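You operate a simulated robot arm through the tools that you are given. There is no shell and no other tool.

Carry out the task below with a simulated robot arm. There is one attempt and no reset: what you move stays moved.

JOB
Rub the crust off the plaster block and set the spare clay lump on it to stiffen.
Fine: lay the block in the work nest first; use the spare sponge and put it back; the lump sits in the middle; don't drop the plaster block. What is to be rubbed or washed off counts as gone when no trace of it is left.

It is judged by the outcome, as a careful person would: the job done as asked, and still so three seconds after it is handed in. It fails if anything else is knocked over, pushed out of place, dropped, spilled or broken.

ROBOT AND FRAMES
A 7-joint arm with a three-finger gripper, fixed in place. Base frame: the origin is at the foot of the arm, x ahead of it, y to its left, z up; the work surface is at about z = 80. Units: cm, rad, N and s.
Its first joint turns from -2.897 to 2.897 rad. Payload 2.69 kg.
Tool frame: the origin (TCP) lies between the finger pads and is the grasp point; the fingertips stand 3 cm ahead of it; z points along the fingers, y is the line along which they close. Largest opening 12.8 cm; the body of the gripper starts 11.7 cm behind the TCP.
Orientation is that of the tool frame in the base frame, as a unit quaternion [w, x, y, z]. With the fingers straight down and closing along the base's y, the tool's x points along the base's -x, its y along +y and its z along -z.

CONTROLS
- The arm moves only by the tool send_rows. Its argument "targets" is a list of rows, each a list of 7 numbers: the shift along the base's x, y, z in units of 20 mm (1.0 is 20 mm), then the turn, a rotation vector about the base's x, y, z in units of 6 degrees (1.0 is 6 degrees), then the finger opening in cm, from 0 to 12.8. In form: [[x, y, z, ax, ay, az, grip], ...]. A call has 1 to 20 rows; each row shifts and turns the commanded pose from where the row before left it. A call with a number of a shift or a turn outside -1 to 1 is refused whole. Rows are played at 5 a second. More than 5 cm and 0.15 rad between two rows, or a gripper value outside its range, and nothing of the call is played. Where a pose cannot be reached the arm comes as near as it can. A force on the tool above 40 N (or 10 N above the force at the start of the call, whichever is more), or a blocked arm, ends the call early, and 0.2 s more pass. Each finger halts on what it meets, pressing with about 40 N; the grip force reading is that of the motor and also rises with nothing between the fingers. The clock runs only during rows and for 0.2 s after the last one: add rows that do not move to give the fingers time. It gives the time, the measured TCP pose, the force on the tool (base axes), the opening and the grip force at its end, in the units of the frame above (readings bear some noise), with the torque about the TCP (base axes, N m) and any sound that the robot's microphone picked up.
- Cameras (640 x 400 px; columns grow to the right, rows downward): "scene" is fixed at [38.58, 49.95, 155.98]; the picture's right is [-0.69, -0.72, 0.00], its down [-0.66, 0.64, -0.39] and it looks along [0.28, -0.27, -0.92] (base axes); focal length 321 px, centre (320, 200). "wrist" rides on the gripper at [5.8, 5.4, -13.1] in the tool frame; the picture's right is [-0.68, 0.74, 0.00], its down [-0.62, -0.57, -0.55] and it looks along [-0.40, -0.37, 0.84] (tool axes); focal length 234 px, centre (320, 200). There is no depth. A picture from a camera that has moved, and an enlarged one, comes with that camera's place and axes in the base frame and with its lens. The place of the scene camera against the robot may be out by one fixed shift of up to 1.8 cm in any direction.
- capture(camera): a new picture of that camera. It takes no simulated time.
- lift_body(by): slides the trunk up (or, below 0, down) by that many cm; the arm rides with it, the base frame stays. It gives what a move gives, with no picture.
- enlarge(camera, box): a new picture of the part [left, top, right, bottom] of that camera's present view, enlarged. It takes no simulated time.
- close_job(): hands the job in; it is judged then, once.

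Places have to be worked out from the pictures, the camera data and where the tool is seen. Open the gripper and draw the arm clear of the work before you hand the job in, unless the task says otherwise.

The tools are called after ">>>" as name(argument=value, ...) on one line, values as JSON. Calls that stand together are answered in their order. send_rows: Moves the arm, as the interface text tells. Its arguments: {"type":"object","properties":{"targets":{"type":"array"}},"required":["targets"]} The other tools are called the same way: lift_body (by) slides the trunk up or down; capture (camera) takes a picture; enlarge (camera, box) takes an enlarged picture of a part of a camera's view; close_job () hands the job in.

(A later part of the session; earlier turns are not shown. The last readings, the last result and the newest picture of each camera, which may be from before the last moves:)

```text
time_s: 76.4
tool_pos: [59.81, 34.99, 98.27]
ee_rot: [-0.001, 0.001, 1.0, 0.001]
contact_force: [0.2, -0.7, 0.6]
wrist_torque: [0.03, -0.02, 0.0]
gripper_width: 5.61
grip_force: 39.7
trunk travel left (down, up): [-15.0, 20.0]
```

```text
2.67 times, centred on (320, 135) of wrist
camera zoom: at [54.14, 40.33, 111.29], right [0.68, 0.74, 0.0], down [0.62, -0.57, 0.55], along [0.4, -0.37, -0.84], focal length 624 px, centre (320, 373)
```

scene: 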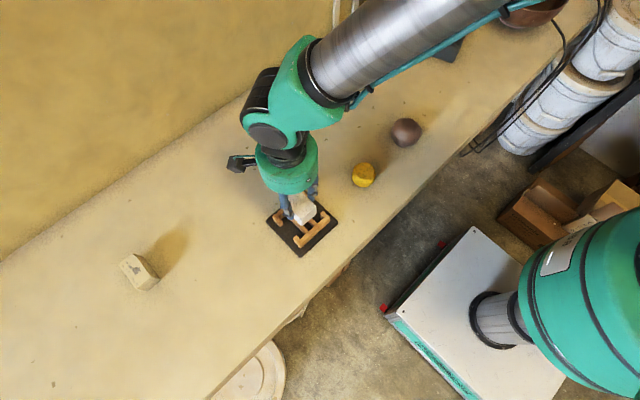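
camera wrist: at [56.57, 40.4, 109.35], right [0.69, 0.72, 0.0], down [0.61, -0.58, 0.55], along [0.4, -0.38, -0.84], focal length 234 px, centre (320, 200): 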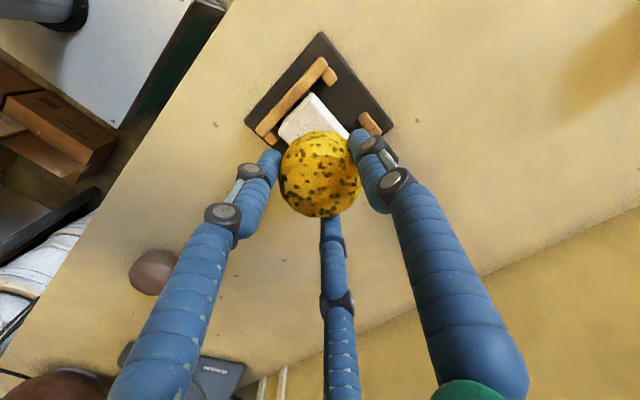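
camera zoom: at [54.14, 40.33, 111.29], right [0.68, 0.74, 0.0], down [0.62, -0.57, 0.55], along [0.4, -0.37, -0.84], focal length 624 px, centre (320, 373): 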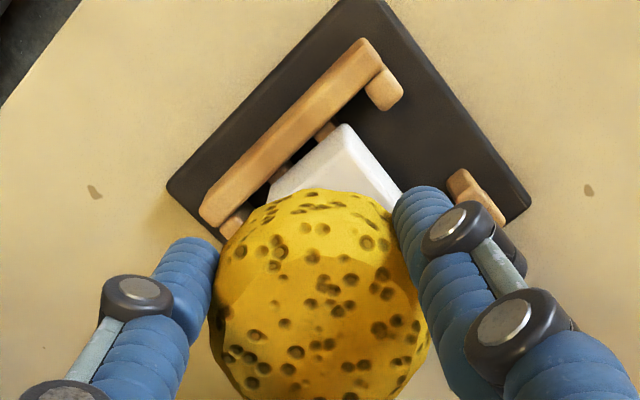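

I move the sponge aside, toward its resting place, to inspect the whole top face.

>>> send_rows(targets=[[0.05, -1, 0, 0, 0, 0, 4.5], [0.05, -1, 0, 0, 0, 0, 4.5], [0.05, -1, 0, 0, 0, 0, 4.5], [0.05, -1, 0, 0, 0, 0, 4.5], [0.05, -1, 0, 0, 0, 0, 4.5], [0.05, -1, 0, 0, 0, 0, 4.5], [0, -1, 0, 0, 0, 0, 4.5], [0, 0, 0, 0, 0, 0, 4.5]])

>>> enlarge(camera="scene", box=[280, 185, 336, 235])

>>> capture(camera="wrist")

```text
time_s: 78.2
tool_pos: [60.45, 20.96, 98.21]
ee_rot: [0.0, 0.001, 1.0, 0.001]
contact_force: [-0.5, 0.2, 0.2]
wrist_torque: [0.01, 0.0, 0.02]
gripper_width: 5.61
grip_force: 40.3
trunk travel left (down, up): [-15.0, 20.0]
```

```text
8.00 times, centred on (308, 210) of scene
camera zoom: at [38.58, 49.95, 155.98], right [-0.69, -0.72, 0.0], down [-0.66, 0.64, -0.39], along [0.28, -0.27, -0.92], focal length 2566 px, centre (416, 120)
```

zoom: 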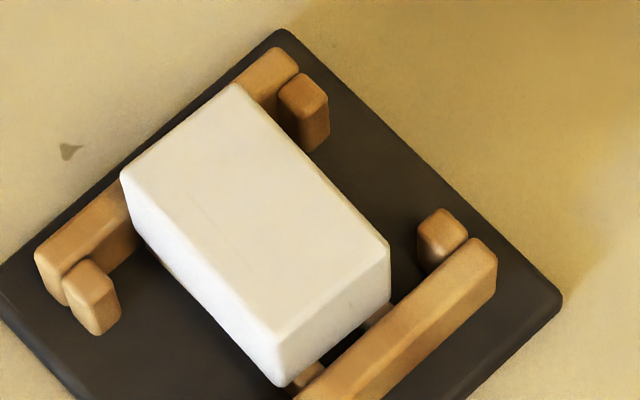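

```text
taken
camera wrist: at [54.68, 26.35, 111.27], right [0.68, 0.74, 0.0], down [0.62, -0.57, 0.55], along [0.4, -0.37, -0.84], focal length 234 px, centre (320, 200)
```

wrist: 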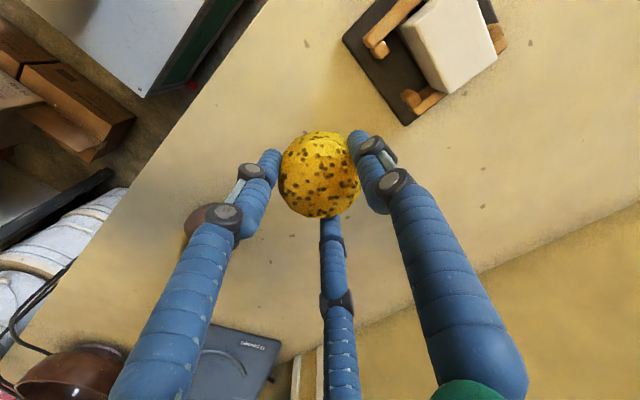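

The top face looks clear; I zoom harder to check for any trace.

>>> enlarge(camera="scene", box=[293, 194, 314, 211])

>>> enlarge(camera="scene", box=[306, 206, 330, 228])

>>> enlarge(camera="wrist", box=[390, 0, 510, 100])

```text
16.00 times, centred on (304, 202) of scene
camera zoom: at [38.58, 49.95, 155.98], right [-0.69, -0.72, 0.0], down [-0.66, 0.64, -0.39], along [0.28, -0.27, -0.92], focal length 5132 px, centre (584, 160)
```

zoom: 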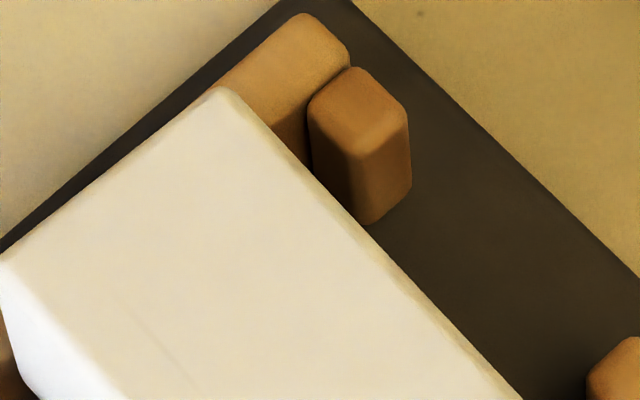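

```text
16.00 times, centred on (318, 217) of scene
camera zoom: at [38.58, 49.95, 155.98], right [-0.69, -0.72, 0.0], down [-0.66, 0.64, -0.39], along [0.28, -0.27, -0.92], focal length 5132 px, centre (352, -72)
```

zoom: 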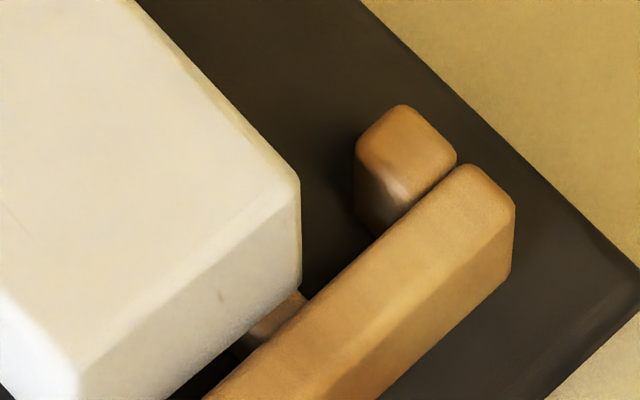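

```text
4.00 times, centred on (450, 50) of wrist
camera zoom: at [54.68, 26.35, 111.27], right [0.68, 0.74, 0.0], down [0.62, -0.57, 0.55], along [0.4, -0.37, -0.84], focal length 937 px, centre (-200, 800)
```

zoom: 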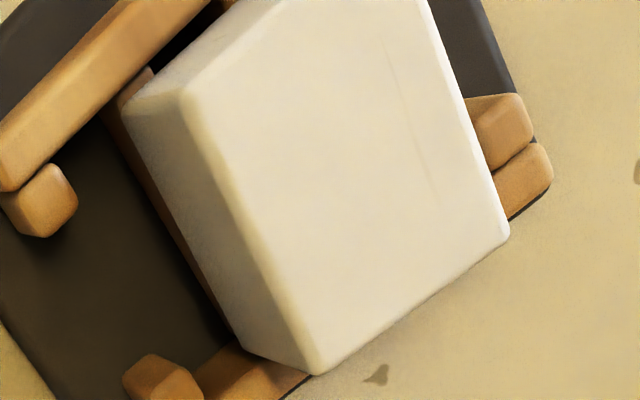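

All specks are gone from the top; only a faint hairline scratch remains, which was there from the start. I also check the small mark on the −x face.

>>> enlarge(camera="scene", box=[312, 216, 324, 226])

>>> enlarge(camera="scene", box=[298, 200, 312, 210])

```text
16.00 times, centred on (318, 221) of scene
camera zoom: at [38.58, 49.95, 155.98], right [-0.69, -0.72, 0.0], down [-0.66, 0.64, -0.39], along [0.28, -0.27, -0.92], focal length 5132 px, centre (352, -136)
```

zoom: 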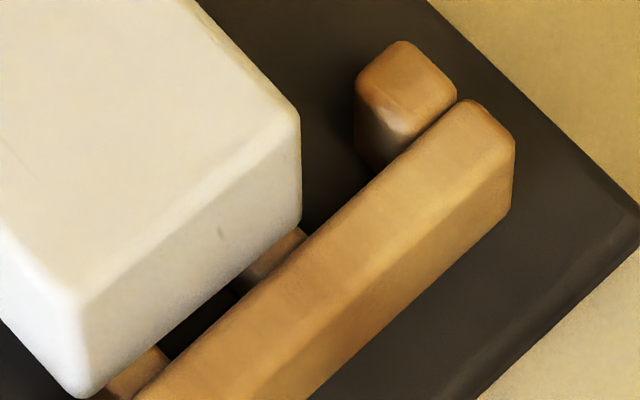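

```text
16.00 times, centred on (305, 205) of scene
camera zoom: at [38.58, 49.95, 155.98], right [-0.69, -0.72, 0.0], down [-0.66, 0.64, -0.39], along [0.28, -0.27, -0.92], focal length 5132 px, centre (560, 120)
```

zoom: 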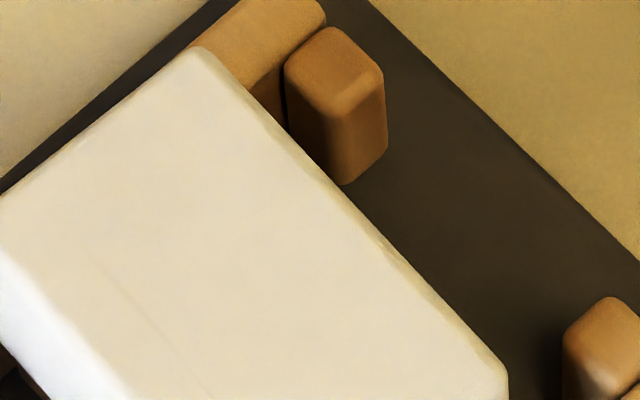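

The mark is a faint chip in the material, not crust. Now I return the sponge to its original spot at TCP (60.4, 15.0).

>>> send_rows(targets=[[0, -0.9, 0, 0, 0, 0, 4.5], [0, -0.9, 0, 0, 0, 0, 4.5], [0, -0.9, 0, 0, 0, 0, 4.5], [-0.02, -0.28, 0, 0, 0, 0, 4.5], [0, 0, -1, 0, 0, 0, 4.5], [0, 0, -1, 0, 0, 0, 4.5], [0, 0, -1, 0, 0, 0, 4.5], [0, 0, -1, 0, 0, 0, 4.5], [0, 0, -1, 0, 0, 0, 4.5], [0, 0, -1, 0, 0, 0, 4.5], [0, 0, -0.4, 0, 0, 0, 4.5], [0, 0, 0, 0, 0, 0, 4.5]])

>>> send_rows(targets=[[0, 0, -0.1, 0, 0, 0, 4.5], [0, 0, -0.1, 0, 0, 0, 4.5], [0, 0, -0.1, 0, 0, 0, 4.5]])

```text
time_s: 80.8
tool_pos: [60.4, 15.09, 85.51]
ee_rot: [-0.002, 0.001, 1.0, 0.001]
contact_force: [-0.1, -0.2, 0.2]
wrist_torque: [-0.02, 0.0, 0.03]
gripper_width: 5.58
grip_force: 40.1
trunk travel left (down, up): [-15.0, 20.0]
```

```text
time_s: 81.6
tool_pos: [60.46, 15.03, 84.91]
ee_rot: [-0.001, 0.001, 1.0, 0.0]
contact_force: [-0.2, -0.4, 0.4]
wrist_torque: [0.0, -0.02, 0.01]
gripper_width: 5.59
grip_force: 39.7
trunk travel left (down, up): [-15.0, 20.0]
```

>>> send_rows(targets=[[0, 0, -0.1, 0, 0, 0, 4.5], [0, 0, -0.1, 0, 0, 0, 4.5], [0, 0, 0, 0, 0, 0, 4.5]])

>>> send_rows(targets=[[0, 0, -0.05, 0, 0, 0, 4.5], [0, 0, 0, 0, 0, 0, 4.5]])

>>> send_rows(targets=[[0, 0, -0.05, 0, 0, 0, 4.5], [0, 0, 0, 0, 0, 0, 4.5]])

```text
time_s: 82.4
tool_pos: [60.48, 14.98, 84.44]
ee_rot: [0.0, 0.001, 1.0, 0.002]
contact_force: [0.1, -0.4, -0.5]
wrist_torque: [0.03, 0.0, 0.01]
gripper_width: 5.57
grip_force: 39.8
trunk travel left (down, up): [-15.0, 20.0]
```

```text
time_s: 83.0
tool_pos: [60.56, 15.08, 84.43]
ee_rot: [-0.001, 0.001, 1.0, 0.001]
contact_force: [-0.3, -0.1, -0.9]
wrist_torque: [-0.03, 0.02, 0.03]
gripper_width: 5.58
grip_force: 40.5
trunk travel left (down, up): [-15.0, 20.0]
```

```text
time_s: 83.6
tool_pos: [60.6, 14.94, 84.38]
ee_rot: [0.0, 0.001, 1.0, 0.001]
contact_force: [-0.1, 0.4, -0.9]
wrist_torque: [0.02, 0.01, 0.03]
gripper_width: 5.62
grip_force: 39.6
trunk travel left (down, up): [-15.0, 20.0]
```

>>> send_rows(targets=[[-0.04, 0, -0.05, 0, 0, 0, 4.5], [0, 0, 0, 0, 0, 0, 4.5]])

>>> send_rows(targets=[[0, 0, -0.05, 0, 0, 0, 4.5], [0, 0, 0, 0, 0, 0, 4.5]])

>>> enlarge(camera="scene", box=[320, 130, 416, 210])

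```text
time_s: 84.2
tool_pos: [60.33, 15.04, 84.33]
ee_rot: [0.0, 0.0, 1.0, 0.001]
contact_force: [1.4, -0.7, 2.1]
wrist_torque: [-0.06, -0.1, 0.04]
gripper_width: 5.58
grip_force: 39.4
trunk travel left (down, up): [-15.0, 20.0]
```

```text
time_s: 84.8
tool_pos: [60.29, 14.94, 84.17]
ee_rot: [0.0, 0.002, 1.0, 0.0]
contact_force: [-1.0, -3.7, 12.3]
wrist_torque: [-0.21, 0.04, 0.04]
gripper_width: 5.58
grip_force: 40.1
trunk travel left (down, up): [-15.0, 20.0]
```

```text
5.00 times, centred on (368, 170) of scene
camera zoom: at [38.58, 49.95, 155.98], right [-0.69, -0.72, 0.0], down [-0.66, 0.64, -0.39], along [0.28, -0.27, -0.92], focal length 1604 px, centre (80, 350)
```

zoom: 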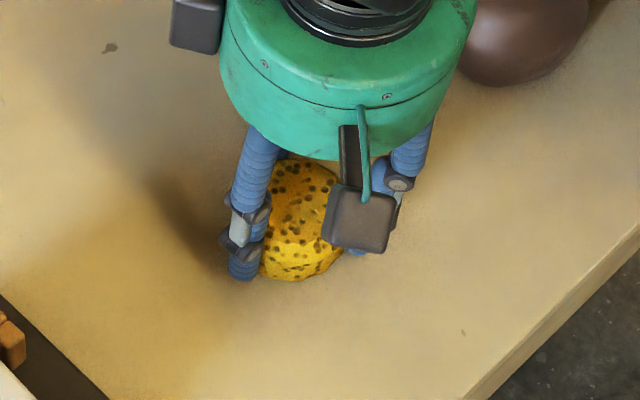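

Contact with the table at the same height as before, and the view matches the pickup picture. I ease up slightly, release and rise.

>>> send_rows(targets=[[0, 0, 0.04, 0, 0, 0, 4.5], [0, 0, 0, 0, 0, 0, 6], [0, 0, 0, 0, 0, 0, 7], [0, 0, 0, 0, 0, 0, 9], [0, 0, 0, 0, 0, 0, 12.8], [0, 0, 0, 0, 0, 0, 12.8], [0, 0, 1, 0, 0, 0, 12.8], [0, 0, 1, 0, 0, 0, 12.8], [0, 0, 1, 0, 0, 0, 12.8], [0, 0, 1, 0, 0, 0, 12.8], [0, 0, 1, 0, 0, 0, 12.8], [0, 0, 1, 0, 0, 0, 12.8], [0, 0, 1, 0, 0, 0, 12.8], [0, 0, 1, 0, 0, 0, 12.8], [0, 0, 0, 0, 0, 0, 12.8]])

>>> capture(camera="wrist")

>>> enlarge(camera="scene", box=[340, 150, 396, 200])

```text
time_s: 88.0
tool_pos: [60.2, 15.02, 100.15]
ee_rot: [-0.001, 0.001, 1.0, 0.001]
contact_force: [-0.3, -0.2, 0.8]
wrist_torque: [0.04, -0.04, -0.02]
gripper_width: 12.81
grip_force: 0.1
trunk travel left (down, up): [-15.0, 20.0]
```

```text
taken
camera wrist: at [54.49, 20.35, 113.27], right [0.68, 0.74, 0.0], down [0.62, -0.57, 0.55], along [0.4, -0.37, -0.84], focal length 234 px, centre (320, 200)
```

wrist: 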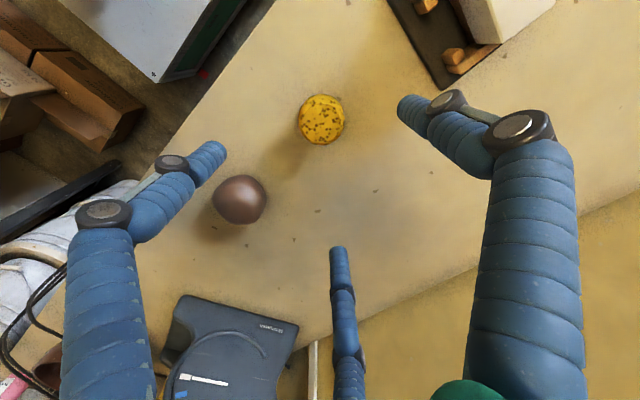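

```text
8.00 times, centred on (368, 175) of scene
camera zoom: at [38.58, 49.95, 155.98], right [-0.69, -0.72, 0.0], down [-0.66, 0.64, -0.39], along [0.28, -0.27, -0.92], focal length 2566 px, centre (-64, 400)
```

zoom: 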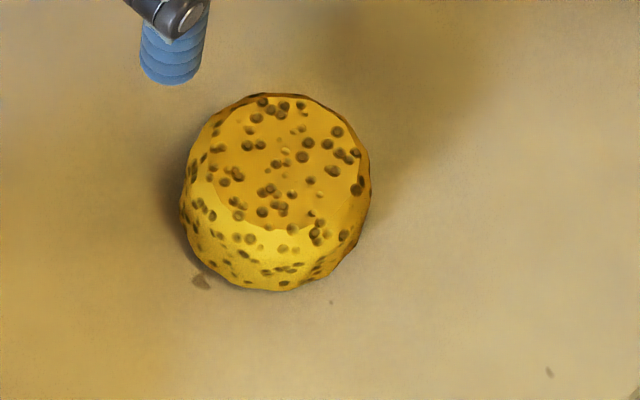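

The sponge is back within about 4 mm of its old place, standing the same way. Now I move above the clay lump and measure it.

>>> send_rows(targets=[[0, -0.95, 0, 0, 0, 0, 12.8], [0, -0.95, 0, 0, 0, 0, 12.8], [0, -0.95, 0, 0, 0, 0, 12.8], [0, -0.95, 0, 0, 0, 0, 12.8], [0, -0.95, 0, 0, 0, 0, 12.8], [0, -0.95, 0, 0, 0, 0, 12.8], [0, -0.95, 0, 0, 0, 0, 12.8], [0, -0.95, 0, 0, 0, 0, 12.8], [0, -0.95, 0, 0, 0, 0, 12.8], [0, 0, 0, 0, 0, 0, 12.8]])

>>> enlarge(camera="wrist", box=[230, 60, 422, 210])

>>> enlarge(camera="scene", box=[372, 100, 440, 160])

>>> capture(camera="scene")

```text
time_s: 90.2
tool_pos: [60.42, -2.27, 100.31]
ee_rot: [-0.001, 0.001, 1.0, 0.0]
contact_force: [0.5, 0.0, 0.6]
wrist_torque: [0.0, -0.01, -0.01]
gripper_width: 12.79
grip_force: 0.1
trunk travel left (down, up): [-15.0, 20.0]
```

```text
2.67 times, centred on (326, 135) of wrist
camera zoom: at [54.68, 3.19, 113.33], right [0.68, 0.74, 0.0], down [0.62, -0.57, 0.55], along [0.4, -0.37, -0.84], focal length 624 px, centre (304, 373)
```

zoom: 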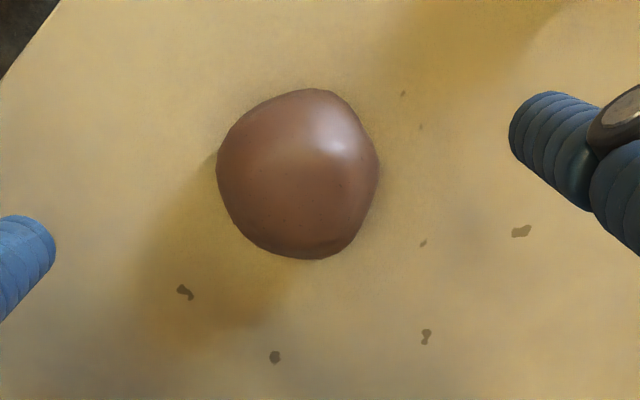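

```text
6.67 times, centred on (406, 130) of scene
camera zoom: at [38.58, 49.95, 155.98], right [-0.69, -0.72, 0.0], down [-0.66, 0.64, -0.39], along [0.28, -0.27, -0.92], focal length 2138 px, centre (-253, 667)
```

zoom: 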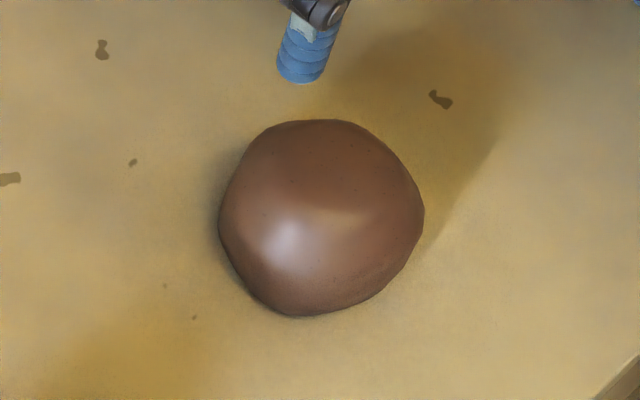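

```text
taken
```

scene: 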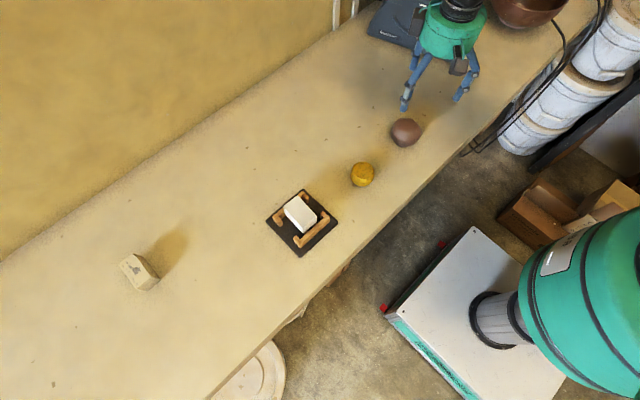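

The lump is about 8 cm wide and flattish, centred near (61.0, −2.9). I descend around it with the fingers fully open.

>>> send_rows(targets=[[0.29, -0.31, 0, 0, 0, 0, 12.8], [0, 0, -1, 0, 0, 0, 12.8], [0, 0, -1, 0, 0, 0, 12.8], [0, 0, -1, 0, 0, 0, 12.8], [0, 0, -1, 0, 0, 0, 12.8], [0, 0, -1, 0, 0, 0, 12.8], [0, 0, 0, 0, 0, 0, 12.8]])

>>> capture(camera="wrist")

>>> enlarge(camera="scene", box=[360, 80, 456, 160])

```text
time_s: 91.8
tool_pos: [60.9, -2.87, 90.14]
ee_rot: [-0.001, 0.001, 1.0, 0.002]
contact_force: [-0.4, -0.9, 0.3]
wrist_torque: [-0.02, 0.05, -0.02]
gripper_width: 12.79
grip_force: 0.1
trunk travel left (down, up): [-15.0, 20.0]
```

```text
taken
camera wrist: at [55.14, 2.57, 103.24], right [0.68, 0.74, 0.0], down [0.62, -0.57, 0.55], along [0.4, -0.37, -0.84], focal length 234 px, centre (320, 200)
```

wrist: 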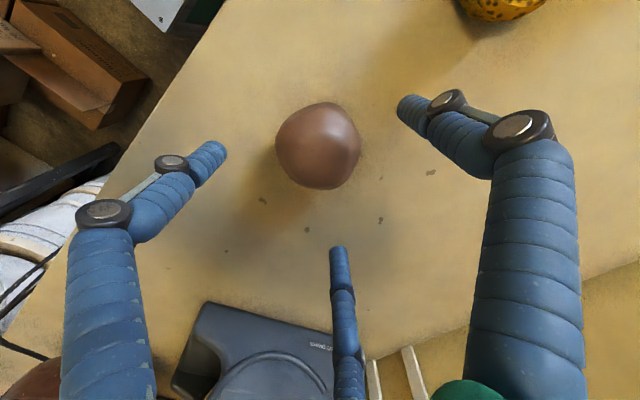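

```text
5.00 times, centred on (408, 120) of scene
camera zoom: at [38.58, 49.95, 155.98], right [-0.69, -0.72, 0.0], down [-0.66, 0.64, -0.39], along [0.28, -0.27, -0.92], focal length 1604 px, centre (-120, 600)
```

zoom: 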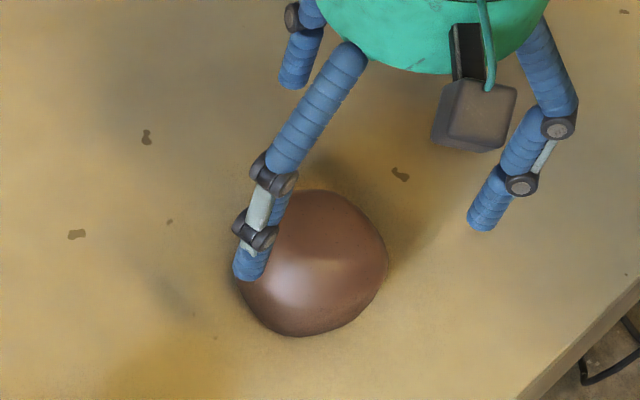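

Centred well. I go down to z 84.0 and close gradually.

>>> send_rows(targets=[[0, 0, -0.8, 0, 0, 0, 12.8], [0, 0, -0.8, 0, 0, 0, 12.8], [0, 0, -0.8, 0, 0, 0, 12.8], [0, 0, -0.6, 0, 0, 0, 12.8], [0, 0, -0.05, 0, 0, 0, 12.8], [0, 0, 0, 0, 0, 0, 10.5], [0, 0, 0, 0, 0, 0, 9.5], [0, 0, 0, 0, 0, 0, 9]])

>>> enlarge(camera="wrist", box=[224, 90, 416, 240])

>>> enlarge(camera="scene", box=[360, 80, 456, 160])

```text
time_s: 93.6
tool_pos: [60.93, -2.71, 84.15]
ee_rot: [0.0, 0.001, 1.0, 0.001]
contact_force: [0.3, -0.7, 0.4]
wrist_torque: [-0.01, 0.0, 0.01]
gripper_width: 9.03
grip_force: 0.1
trunk travel left (down, up): [-15.0, 20.0]
```

```text
2.67 times, centred on (320, 165) of wrist
camera zoom: at [55.11, 2.61, 97.15], right [0.68, 0.74, 0.0], down [0.62, -0.57, 0.55], along [0.4, -0.37, -0.84], focal length 624 px, centre (320, 293)
```

zoom: 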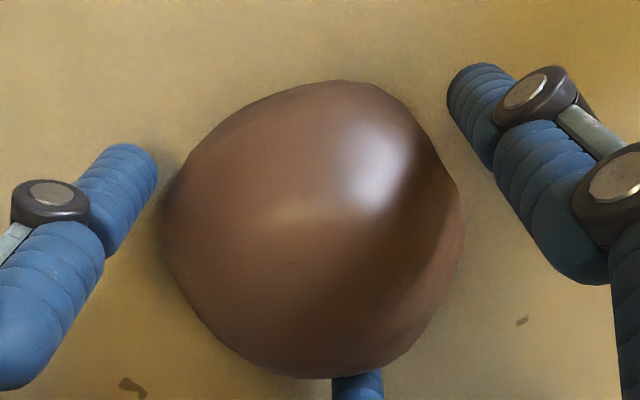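

```text
5.00 times, centred on (408, 120) of scene
camera zoom: at [38.58, 49.95, 155.98], right [-0.69, -0.72, 0.0], down [-0.66, 0.64, -0.39], along [0.28, -0.27, -0.92], focal length 1604 px, centre (-120, 600)
```

zoom: 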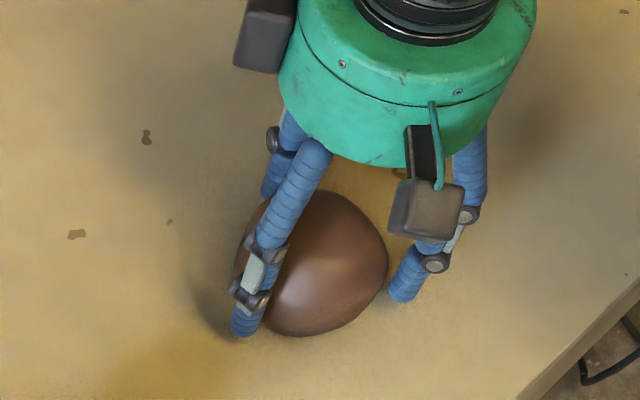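

All three limbs are just clear of the lump. I close in small steps to grip.

>>> send_rows(targets=[[0, 0, 0, 0, 0, 0, 8.5], [0, 0, 0, 0, 0, 0, 8.1], [0, 0, 0, 0, 0, 0, 7.8], [0, 0, 0, 0, 0, 0, 7.5], [0, 0, 0, 0, 0, 0, 7.2], [0, 0, 0, 0, 0, 0, 7]])

>>> enlarge(camera="wrist", box=[224, 90, 416, 240])

```text
time_s: 95.0
tool_pos: [60.93, -2.78, 84.13]
ee_rot: [-0.001, 0.001, 1.0, 0.0]
contact_force: [2.7, -1.9, 3.9]
wrist_torque: [-0.11, -0.12, 0.02]
gripper_width: 7.86
grip_force: 5.9
trunk travel left (down, up): [-15.0, 20.0]
```

```text
2.67 times, centred on (320, 165) of wrist
camera zoom: at [55.14, 2.6, 97.17], right [0.68, 0.74, 0.0], down [0.62, -0.57, 0.55], along [0.4, -0.37, -0.84], focal length 624 px, centre (320, 293)
```

zoom: 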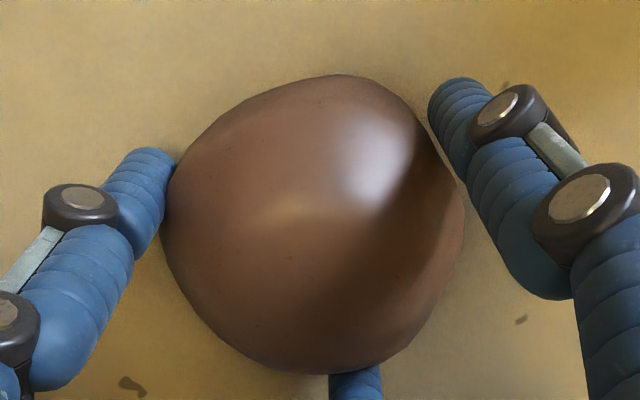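

>>> send_rows(targets=[[0, 0, 0, 0, 0, 0, 6.6], [0, 0, 0, 0, 0, 0, 6.3], [0, 0, 0, 0, 0, 0, 6], [0, 0, 0, 0, 0, 0, 6]])

>>> capture(camera="wrist")

>>> enlarge(camera="wrist", box=[224, 90, 416, 240])

>>> enlarge(camera="scene", box=[360, 80, 456, 160])

```text
time_s: 96.0
tool_pos: [60.88, -2.81, 84.07]
ee_rot: [-0.001, 0.0, 1.0, 0.001]
contact_force: [2.0, -3.0, 4.2]
wrist_torque: [-0.14, -0.07, 0.04]
gripper_width: 7.79
grip_force: 13.5
trunk travel left (down, up): [-15.0, 20.0]
```

```text
taken
camera wrist: at [55.12, 2.59, 97.16], right [0.68, 0.74, 0.0], down [0.62, -0.57, 0.55], along [0.4, -0.37, -0.84], focal length 234 px, centre (320, 200)
```

wrist: 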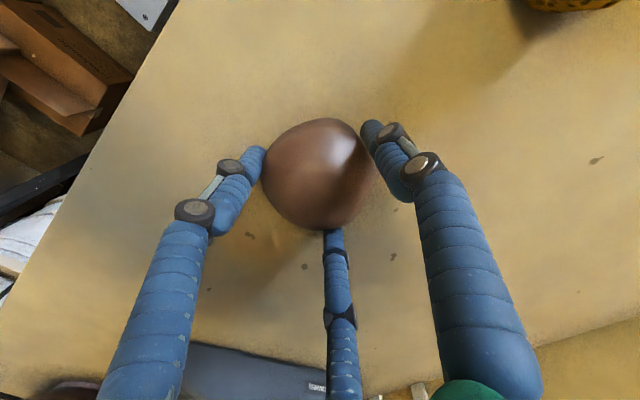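

```text
2.67 times, centred on (320, 165) of wrist
camera zoom: at [55.12, 2.59, 97.16], right [0.68, 0.74, 0.0], down [0.62, -0.57, 0.55], along [0.4, -0.37, -0.84], focal length 624 px, centre (320, 293)
```

zoom: 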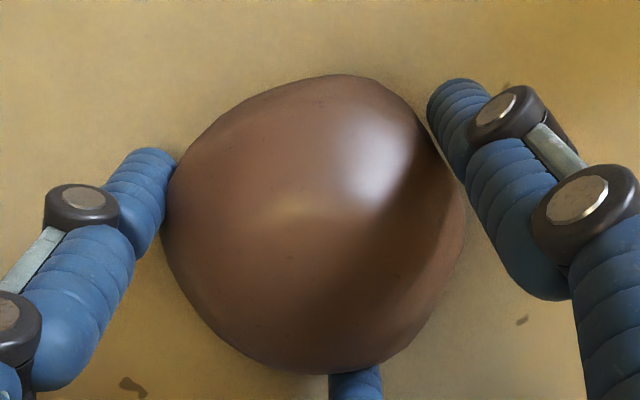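

```text
5.00 times, centred on (408, 120) of scene
camera zoom: at [38.58, 49.95, 155.98], right [-0.69, -0.72, 0.0], down [-0.66, 0.64, -0.39], along [0.28, -0.27, -0.92], focal length 1604 px, centre (-120, 600)
```

zoom: 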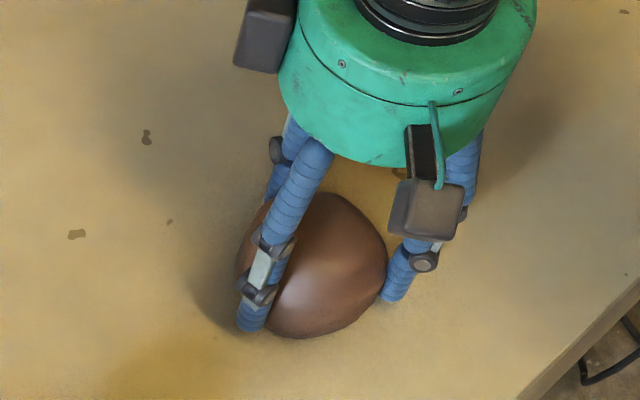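

Grip force scales with the commanded opening (13.5 N now). I tighten a little to 5.2 and do a test lift.

>>> send_rows(targets=[[0, 0, 0, 0, 0, 0, 5.2], [0, 0, 0, 0, 0, 0, 5.2], [0, 0, 0.2, 0, 0, 0, 5.2], [0, 0, 0.4, 0, 0, 0, 5.2], [0, 0, 0.4, 0, 0, 0, 5.2], [0, 0, 0, 0, 0, 0, 5.2]])

>>> enlarge(camera="wrist", box=[224, 90, 416, 240])

>>> enlarge(camera="scene", box=[360, 80, 456, 160])

```text
time_s: 97.4
tool_pos: [60.97, -2.82, 86.22]
ee_rot: [0.0, 0.001, 1.0, 0.001]
contact_force: [-0.4, -0.1, -4.2]
wrist_torque: [0.05, 0.0, 0.03]
gripper_width: 7.8
grip_force: 19.2
trunk travel left (down, up): [-15.0, 20.0]
```

```text
2.67 times, centred on (320, 165) of wrist
camera zoom: at [55.15, 2.62, 99.23], right [0.68, 0.74, 0.0], down [0.62, -0.57, 0.55], along [0.4, -0.37, -0.84], focal length 624 px, centre (320, 293)
```

zoom: 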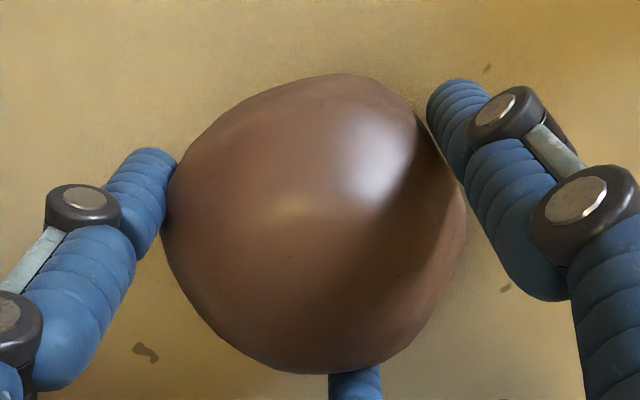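

```text
5.00 times, centred on (408, 120) of scene
camera zoom: at [38.58, 49.95, 155.98], right [-0.69, -0.72, 0.0], down [-0.66, 0.64, -0.39], along [0.28, -0.27, -0.92], focal length 1604 px, centre (-120, 600)
```

zoom: 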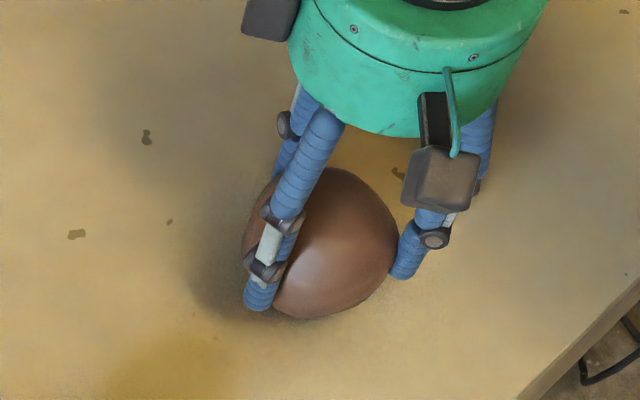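

The lump lifts cleanly (about 4 N), sitting about (−0.3, +0.4) off the tool axis. I raise it and carry it over the sponge toward the block.

>>> send_rows(targets=[[0, 0, 0.8, 0, 0, 0, 5.2], [0, 0, 1, 0, 0, 0, 5.2], [0, 0, 1, 0, 0, 0, 5.2], [0, 0, 1, 0, 0, 0, 5.2], [0, 0, 1, 0, 0, 0, 5.2], [0, 0, 1, 0, 0, 0, 5.2], [0, 0.3, 0.2, 0, 0, 0, 5.2], [0.04, 0.6, 0, 0, 0, 0, 5.2], [0.04, 0.9, 0, 0, 0, 0, 5.2], [0.04, 0.9, 0, 0, 0, 0, 5.2], [0.04, 0.9, 0, 0, 0, 0, 5.2], [0.04, 0.9, 0, 0, 0, 0, 5.2], [0.04, 0.9, 0, 0, 0, 0, 5.2], [0.04, 0.9, 0, 0, 0, 0, 5.2], [0.04, 0.9, 0, 0, 0, 0, 5.2], [0.04, 0.9, 0, 0, 0, 0, 5.2], [0.04, 0.9, 0, 0, 0, 0, 5.2], [0.04, 0.9, 0, 0, 0, 0, 5.2], [0.04, 0.9, 0, 0, 0, 0, 5.2], [0.04, 0.9, 0, 0, 0, 0, 5.2]])

>>> capture(camera="scene")

```text
time_s: 101.6
tool_pos: [62.16, 20.78, 98.26]
ee_rot: [-0.001, 0.001, 1.0, 0.002]
contact_force: [0.0, 0.1, -4.1]
wrist_torque: [0.01, 0.0, -0.04]
gripper_width: 7.75
grip_force: 18.8
trunk travel left (down, up): [-15.0, 20.0]
```

```text
taken
```

scene: 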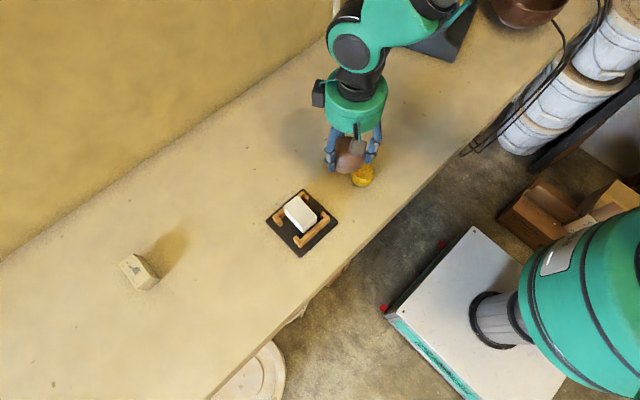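

The lump is held firmly. I bring it over the block.

>>> send_rows(targets=[[0.02, 0.9, 0, 0, 0, 0, 5.2], [0.02, 0.9, 0, 0, 0, 0, 5.2], [0.02, 0.9, 0, 0, 0, 0, 5.2], [0.02, 0.9, 0, 0, 0, 0, 5.2], [0.02, 0.9, 0, 0, 0, 0, 5.2], [0.02, 0.9, 0, 0, 0, 0, 5.2], [0.02, 0.9, 0, 0, 0, 0, 5.2], [0.02, 0.63, 0, 0, 0, 0, 5.2], [0, 0, -0.7, 0, 0, 0, 5.2], [0, 0, 0, 0, 0, 0, 5.2]])

>>> enlarge(camera="scene", box=[252, 165, 352, 262])

>>> enlarge(camera="wrist", box=[200, 20, 440, 240])

```text
time_s: 103.8
tool_pos: [62.32, 34.52, 96.65]
ee_rot: [-0.001, 0.001, 1.0, 0.001]
contact_force: [0.5, 0.2, -3.9]
wrist_torque: [-0.01, 0.03, 0.02]
gripper_width: 7.72
grip_force: 18.4
trunk travel left (down, up): [-15.0, 20.0]
```

```text
4.12 times, centred on (302, 214) of scene
camera zoom: at [38.58, 49.95, 155.98], right [-0.69, -0.72, 0.0], down [-0.66, 0.64, -0.39], along [0.28, -0.27, -0.92], focal length 1323 px, centre (394, 144)
```

zoom: 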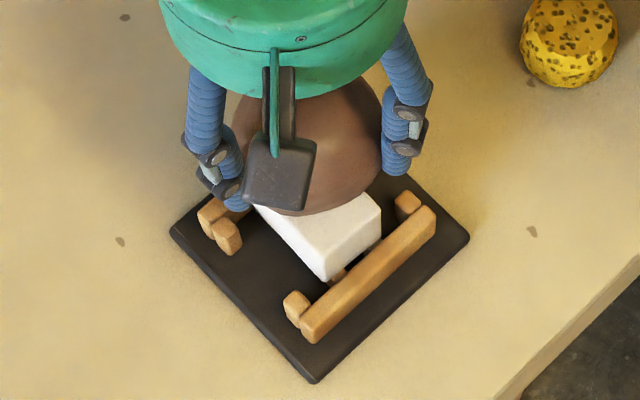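

```text
1.82 times, centred on (320, 130) of wrist
camera zoom: at [56.6, 39.96, 109.68], right [0.68, 0.74, 0.0], down [0.62, -0.57, 0.55], along [0.4, -0.37, -0.84], focal length 426 px, centre (320, 327)
```

zoom: 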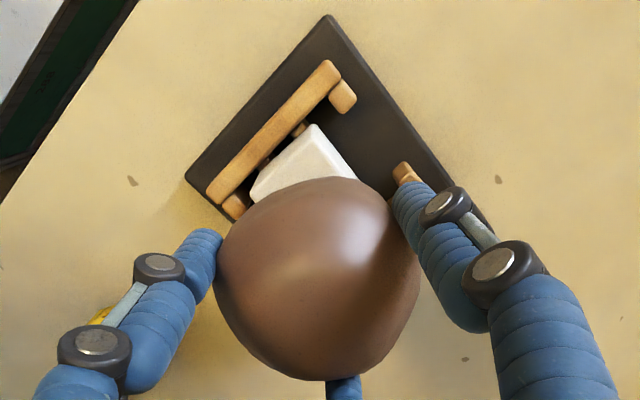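

The lump's centre projects to about (62.0, 35.05) against the block centre (62.2, 35.05). I shift 2 mm and lower close to the surface.

>>> send_rows(targets=[[0.08, 0, -0.5, 0, 0, 0, 5.2], [0, 0, -0.5, 0, 0, 0, 5.2], [0, 0, -0.4, 0, 0, 0, 5.2], [0, 0, -0.3, 0, 0, 0, 5.2], [0, 0, -0.15, 0, 0, 0, 5.2], [0, 0, 0, 0, 0, 0, 5.2]])

>>> enlarge(camera="scene", box=[252, 165, 352, 262])

>>> enlarge(camera="wrist", box=[200, 20, 440, 240])

```text
time_s: 105.2
tool_pos: [62.46, 34.45, 92.91]
ee_rot: [-0.001, 0.002, 1.0, 0.001]
contact_force: [-0.3, 0.1, -4.2]
wrist_torque: [0.01, 0.01, 0.03]
gripper_width: 7.72
grip_force: 18.6
trunk travel left (down, up): [-15.0, 20.0]
```

```text
4.12 times, centred on (302, 214) of scene
camera zoom: at [38.58, 49.95, 155.98], right [-0.69, -0.72, 0.0], down [-0.66, 0.64, -0.39], along [0.28, -0.27, -0.92], focal length 1323 px, centre (394, 144)
```

zoom: 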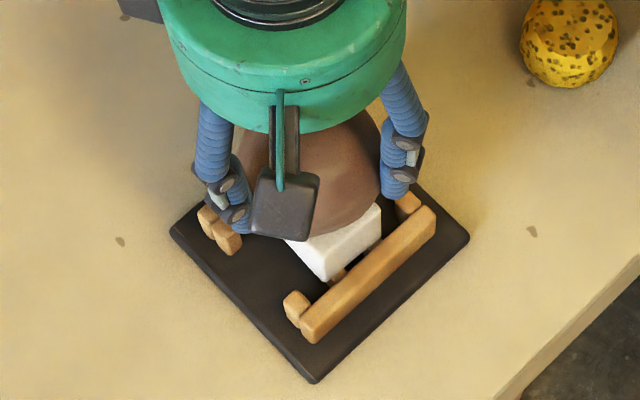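

```text
1.82 times, centred on (320, 130) of wrist
camera zoom: at [56.74, 39.95, 106.04], right [0.68, 0.74, 0.0], down [0.62, -0.57, 0.55], along [0.4, -0.37, -0.84], focal length 426 px, centre (320, 327)
```

zoom: 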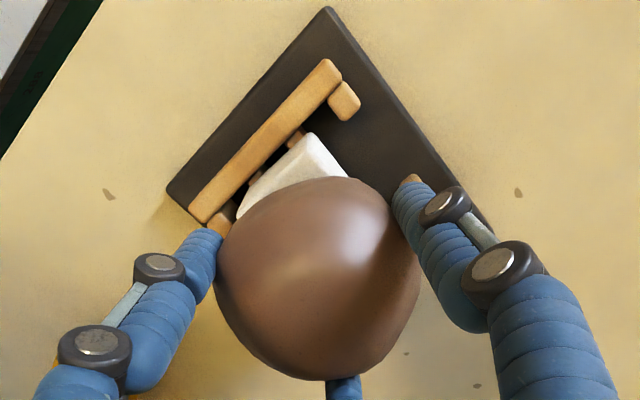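

Estimated lump centre is (62.4, 34.8), so I nudge +2 mm in y and feel down to contact.

>>> send_rows(targets=[[-0.03, 0.1, 0, 0, 0, 0, 5.2], [0, 0, -0.1, 0, 0, 0, 5.2], [0, 0, -0.1, 0, 0, 0, 5.2], [0, 0, 0, 0, 0, 0, 5.2]])

>>> send_rows(targets=[[0, 0, -0.05, 0, 0, 0, 5.2], [0, 0, 0, 0, 0, 0, 5.2]])

>>> send_rows(targets=[[0, 0, -0.05, 0, 0, 0, 5.2], [0, 0, 0, 0, 0, 0, 5.2]])

```text
time_s: 106.2
tool_pos: [62.39, 34.74, 92.62]
ee_rot: [-0.001, 0.001, 1.0, 0.001]
contact_force: [-0.2, 0.9, -3.8]
wrist_torque: [0.0, 0.04, 0.0]
gripper_width: 7.71
grip_force: 18.8
trunk travel left (down, up): [-15.0, 20.0]
```

```text
time_s: 106.8
tool_pos: [62.39, 34.9, 92.54]
ee_rot: [-0.001, 0.001, 1.0, 0.0]
contact_force: [0.1, -0.4, -4.0]
wrist_torque: [0.01, -0.03, 0.03]
gripper_width: 7.73
grip_force: 18.5
trunk travel left (down, up): [-15.0, 20.0]
```

```text
time_s: 107.4
tool_pos: [62.43, 34.83, 92.6]
ee_rot: [-0.001, 0.0, 1.0, 0.001]
contact_force: [0.8, 0.4, -3.9]
wrist_torque: [0.0, 0.0, -0.02]
gripper_width: 7.71
grip_force: 18.3
trunk travel left (down, up): [-15.0, 20.0]
```

>>> send_rows(targets=[[0, 0, -0.05, 0, 0, 0, 5.2], [0, 0, 0, 0, 0, 0, 5.2]])

>>> send_rows(targets=[[0, 0, -0.05, 0, 0, 0, 5.2], [0, 0, 0, 0, 0, 0, 5.2]])

>>> send_rows(targets=[[0, 0, -0.05, 0, 0, 0, 5.2], [0, 0, 0, 0, 0, 0, 5.2]])

```text
time_s: 108.0
tool_pos: [62.45, 34.76, 92.32]
ee_rot: [0.0, 0.001, 1.0, 0.001]
contact_force: [-0.4, 0.4, -3.9]
wrist_torque: [-0.04, -0.01, 0.01]
gripper_width: 7.68
grip_force: 18.9
trunk travel left (down, up): [-15.0, 20.0]
```

```text
time_s: 108.6
tool_pos: [62.49, 34.86, 92.21]
ee_rot: [-0.001, 0.001, 1.0, 0.001]
contact_force: [0.7, 0.3, -3.8]
wrist_torque: [0.0, 0.04, -0.01]
gripper_width: 7.73
grip_force: 18.9
trunk travel left (down, up): [-15.0, 20.0]
```

```text
time_s: 109.2
tool_pos: [62.43, 34.77, 92.12]
ee_rot: [-0.001, 0.001, 1.0, 0.002]
contact_force: [-0.3, 0.8, -3.5]
wrist_torque: [-0.01, -0.02, 0.01]
gripper_width: 7.69
grip_force: 18.8
trunk travel left (down, up): [-15.0, 20.0]
```

Still carrying full weight at z 92.1, so contact should be within a millimetre or two; I continue.

>>> send_rows(targets=[[0, 0, -0.04, 0, 0, 0, 5.2], [0, 0, 0, 0, 0, 0, 5.2]])

>>> send_rows(targets=[[0, 0, -0.04, 0, 0, 0, 5.2], [0, 0, 0, 0, 0, 0, 5.2]])

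>>> enlarge(camera="scene", box=[272, 180, 342, 240])

```text
time_s: 109.8
tool_pos: [62.32, 34.8, 92.1]
ee_rot: [-0.001, 0.0, 1.0, 0.001]
contact_force: [-0.3, 0.6, -2.2]
wrist_torque: [0.05, 0.03, -0.04]
gripper_width: 7.69
grip_force: 17.9
trunk travel left (down, up): [-15.0, 20.0]
```

```text
time_s: 110.4
tool_pos: [62.45, 34.78, 92.03]
ee_rot: [-0.001, 0.001, 1.0, 0.001]
contact_force: [-1.2, -2.6, 10.3]
wrist_torque: [0.03, 0.08, -0.01]
gripper_width: 7.69
grip_force: 18.8
trunk travel left (down, up): [-15.0, 20.0]
```

```text
6.67 times, centred on (307, 210) of scene
camera zoom: at [38.58, 49.95, 155.98], right [-0.69, -0.72, 0.0], down [-0.66, 0.64, -0.39], along [0.28, -0.27, -0.92], focal length 2138 px, centre (407, 133)
```

zoom: 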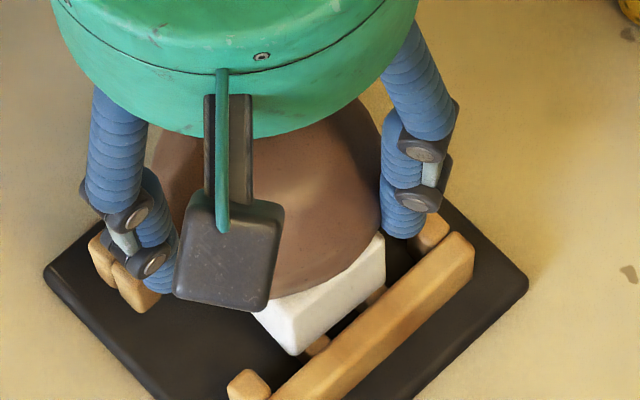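

Contact made (10 N). I ease off slightly and open the fingers slowly.

>>> send_rows(targets=[[0, 0, 0.03, 0, 0, 0, 5.6], [0, 0, 0, 0, 0, 0, 6.4], [0, 0, 0, 0, 0, 0, 7.2], [0, 0, 0, 0, 0, 0, 7.7], [0, 0, 0, 0, 0, 0, 8], [0, 0, 0, 0, 0, 0, 8.3], [0, 0, 0, 0, 0, 0, 8.6], [0, 0, 0, 0, 0, 0, 8.6]])

>>> enlarge(camera="wrist", box=[200, 20, 440, 240])

>>> enlarge(camera="scene", box=[272, 180, 342, 240])

```text
time_s: 112.2
tool_pos: [62.41, 34.76, 92.0]
ee_rot: [-0.001, 0.001, 1.0, 0.0]
contact_force: [0.2, 0.0, 0.9]
wrist_torque: [0.02, 0.02, 0.02]
gripper_width: 8.64
grip_force: 0.1
trunk travel left (down, up): [-15.0, 20.0]
```

```text
1.82 times, centred on (320, 130) of wrist
camera zoom: at [56.64, 40.16, 105.07], right [0.68, 0.74, 0.0], down [0.62, -0.57, 0.55], along [0.4, -0.37, -0.84], focal length 426 px, centre (320, 327)
```

zoom: 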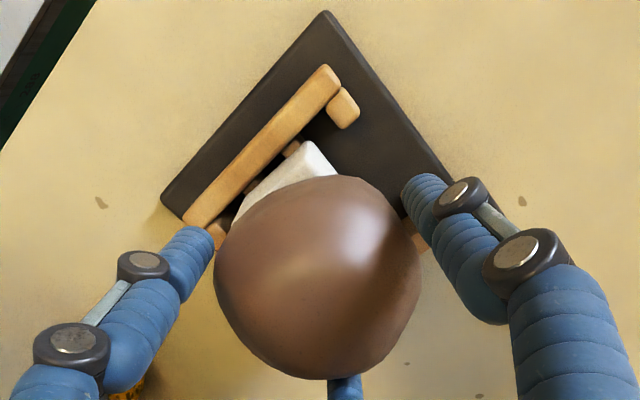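

```text
6.67 times, centred on (307, 210) of scene
camera zoom: at [38.58, 49.95, 155.98], right [-0.69, -0.72, 0.0], down [-0.66, 0.64, -0.39], along [0.28, -0.27, -0.92], focal length 2138 px, centre (407, 133)
```

zoom: 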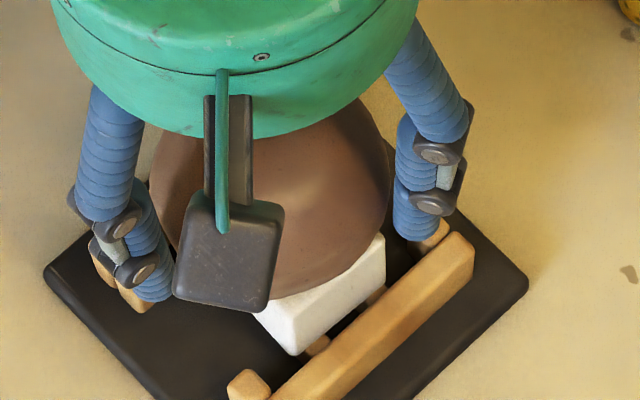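

The lump stays put with the fingers clear of it. I open further and wait a second, watching for any roll.

>>> send_rows(targets=[[0, 0, 0, 0, 0, 0, 9.5], [0, 0, 0, 0, 0, 0, 10.5], [0, 0, 0, 0, 0, 0, 11.5], [0, 0, 0, 0, 0, 0, 11.5], [0, 0, 0, 0, 0, 0, 11.5], [0, 0, 0, 0, 0, 0, 11.5]])

>>> enlarge(camera="wrist", box=[200, 20, 440, 240])

```text
time_s: 113.6
tool_pos: [62.48, 34.82, 92.06]
ee_rot: [-0.001, 0.001, 1.0, 0.002]
contact_force: [-0.3, 1.1, 0.0]
wrist_torque: [-0.02, 0.0, 0.02]
gripper_width: 11.48
grip_force: 0.0
trunk travel left (down, up): [-15.0, 20.0]
```

```text
1.82 times, centred on (320, 130) of wrist
camera zoom: at [56.64, 40.16, 105.07], right [0.68, 0.74, 0.0], down [0.62, -0.57, 0.55], along [0.4, -0.37, -0.84], focal length 426 px, centre (320, 327)
```

zoom: 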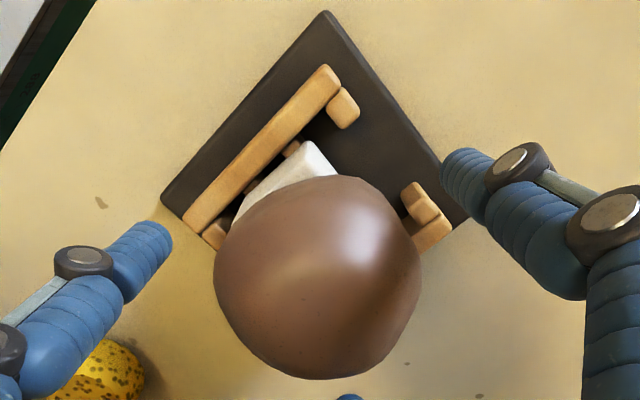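

The lump has not moved. I rise straight up and then move off to view it from both cameras.

>>> send_rows(targets=[[0, 0, 0.4, 0, 0, 0, 12], [0, 0, 0.7, 0, 0, 0, 12.8], [0, 0, 1, 0, 0, 0, 12.8], [0, 0, 1, 0, 0, 0, 12.8], [0, 0, 1, 0, 0, 0, 12.8], [0, 0, 1, 0, 0, 0, 12.8], [0, 0, 1, 0, 0, 0, 12.8], [0, 0, 1, 0, 0, 0, 12.8], [0, 0, 1, 0, 0, 0, 12.8], [0, -1, 0, 0, 0, 0, 12.8], [0, -1, 0, 0, 0, 0, 12.8], [0, -1, 0, 0, 0, 0, 12.8], [0, -1, 0, 0, 0, 0, 12.8], [0, -1, 0, 0, 0, 0, 12.8], [0, -1, 0, 0, 0, 0, 12.8], [0, -1, 0, 0, 0, 0, 12.8], [0, -1, 0, 0, 0, 0, 12.8], [0, 0, 0, 0, 0, 0, 12.8]])

>>> capture(camera="scene")

>>> enlarge(camera="scene", box=[262, 170, 342, 260])

>>> capture(camera="wrist")

```text
time_s: 117.4
tool_pos: [62.47, 18.54, 108.2]
ee_rot: [-0.001, 0.001, 1.0, 0.002]
contact_force: [-0.1, -0.3, -0.8]
wrist_torque: [0.07, 0.04, -0.02]
gripper_width: 12.79
grip_force: 0.1
trunk travel left (down, up): [-15.0, 20.0]
```

```text
taken
```

scene: 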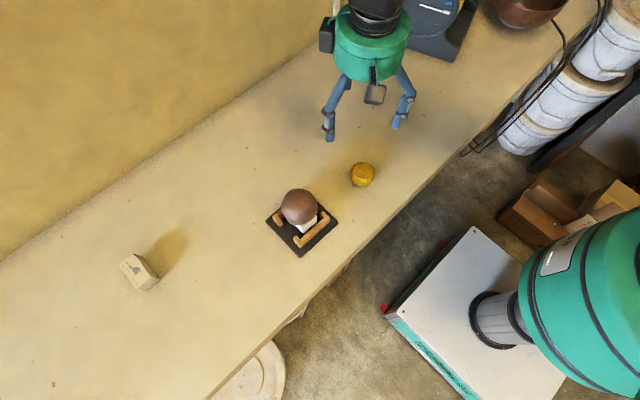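

```text
4.44 times, centred on (302, 215) of scene
camera zoom: at [38.58, 49.95, 155.98], right [-0.69, -0.72, 0.0], down [-0.66, 0.64, -0.39], along [0.28, -0.27, -0.92], focal length 1426 px, centre (400, 133)
```

zoom: 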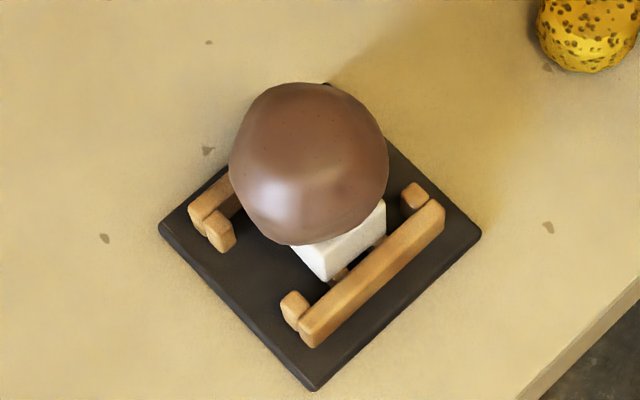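

```text
taken
camera wrist: at [56.72, 24.01, 121.3], right [0.68, 0.74, 0.0], down [0.62, -0.57, 0.55], along [0.4, -0.37, -0.84], focal length 234 px, centre (320, 200)
```

wrist: 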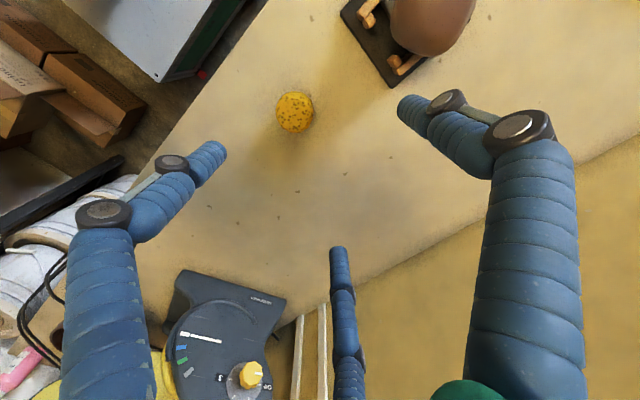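

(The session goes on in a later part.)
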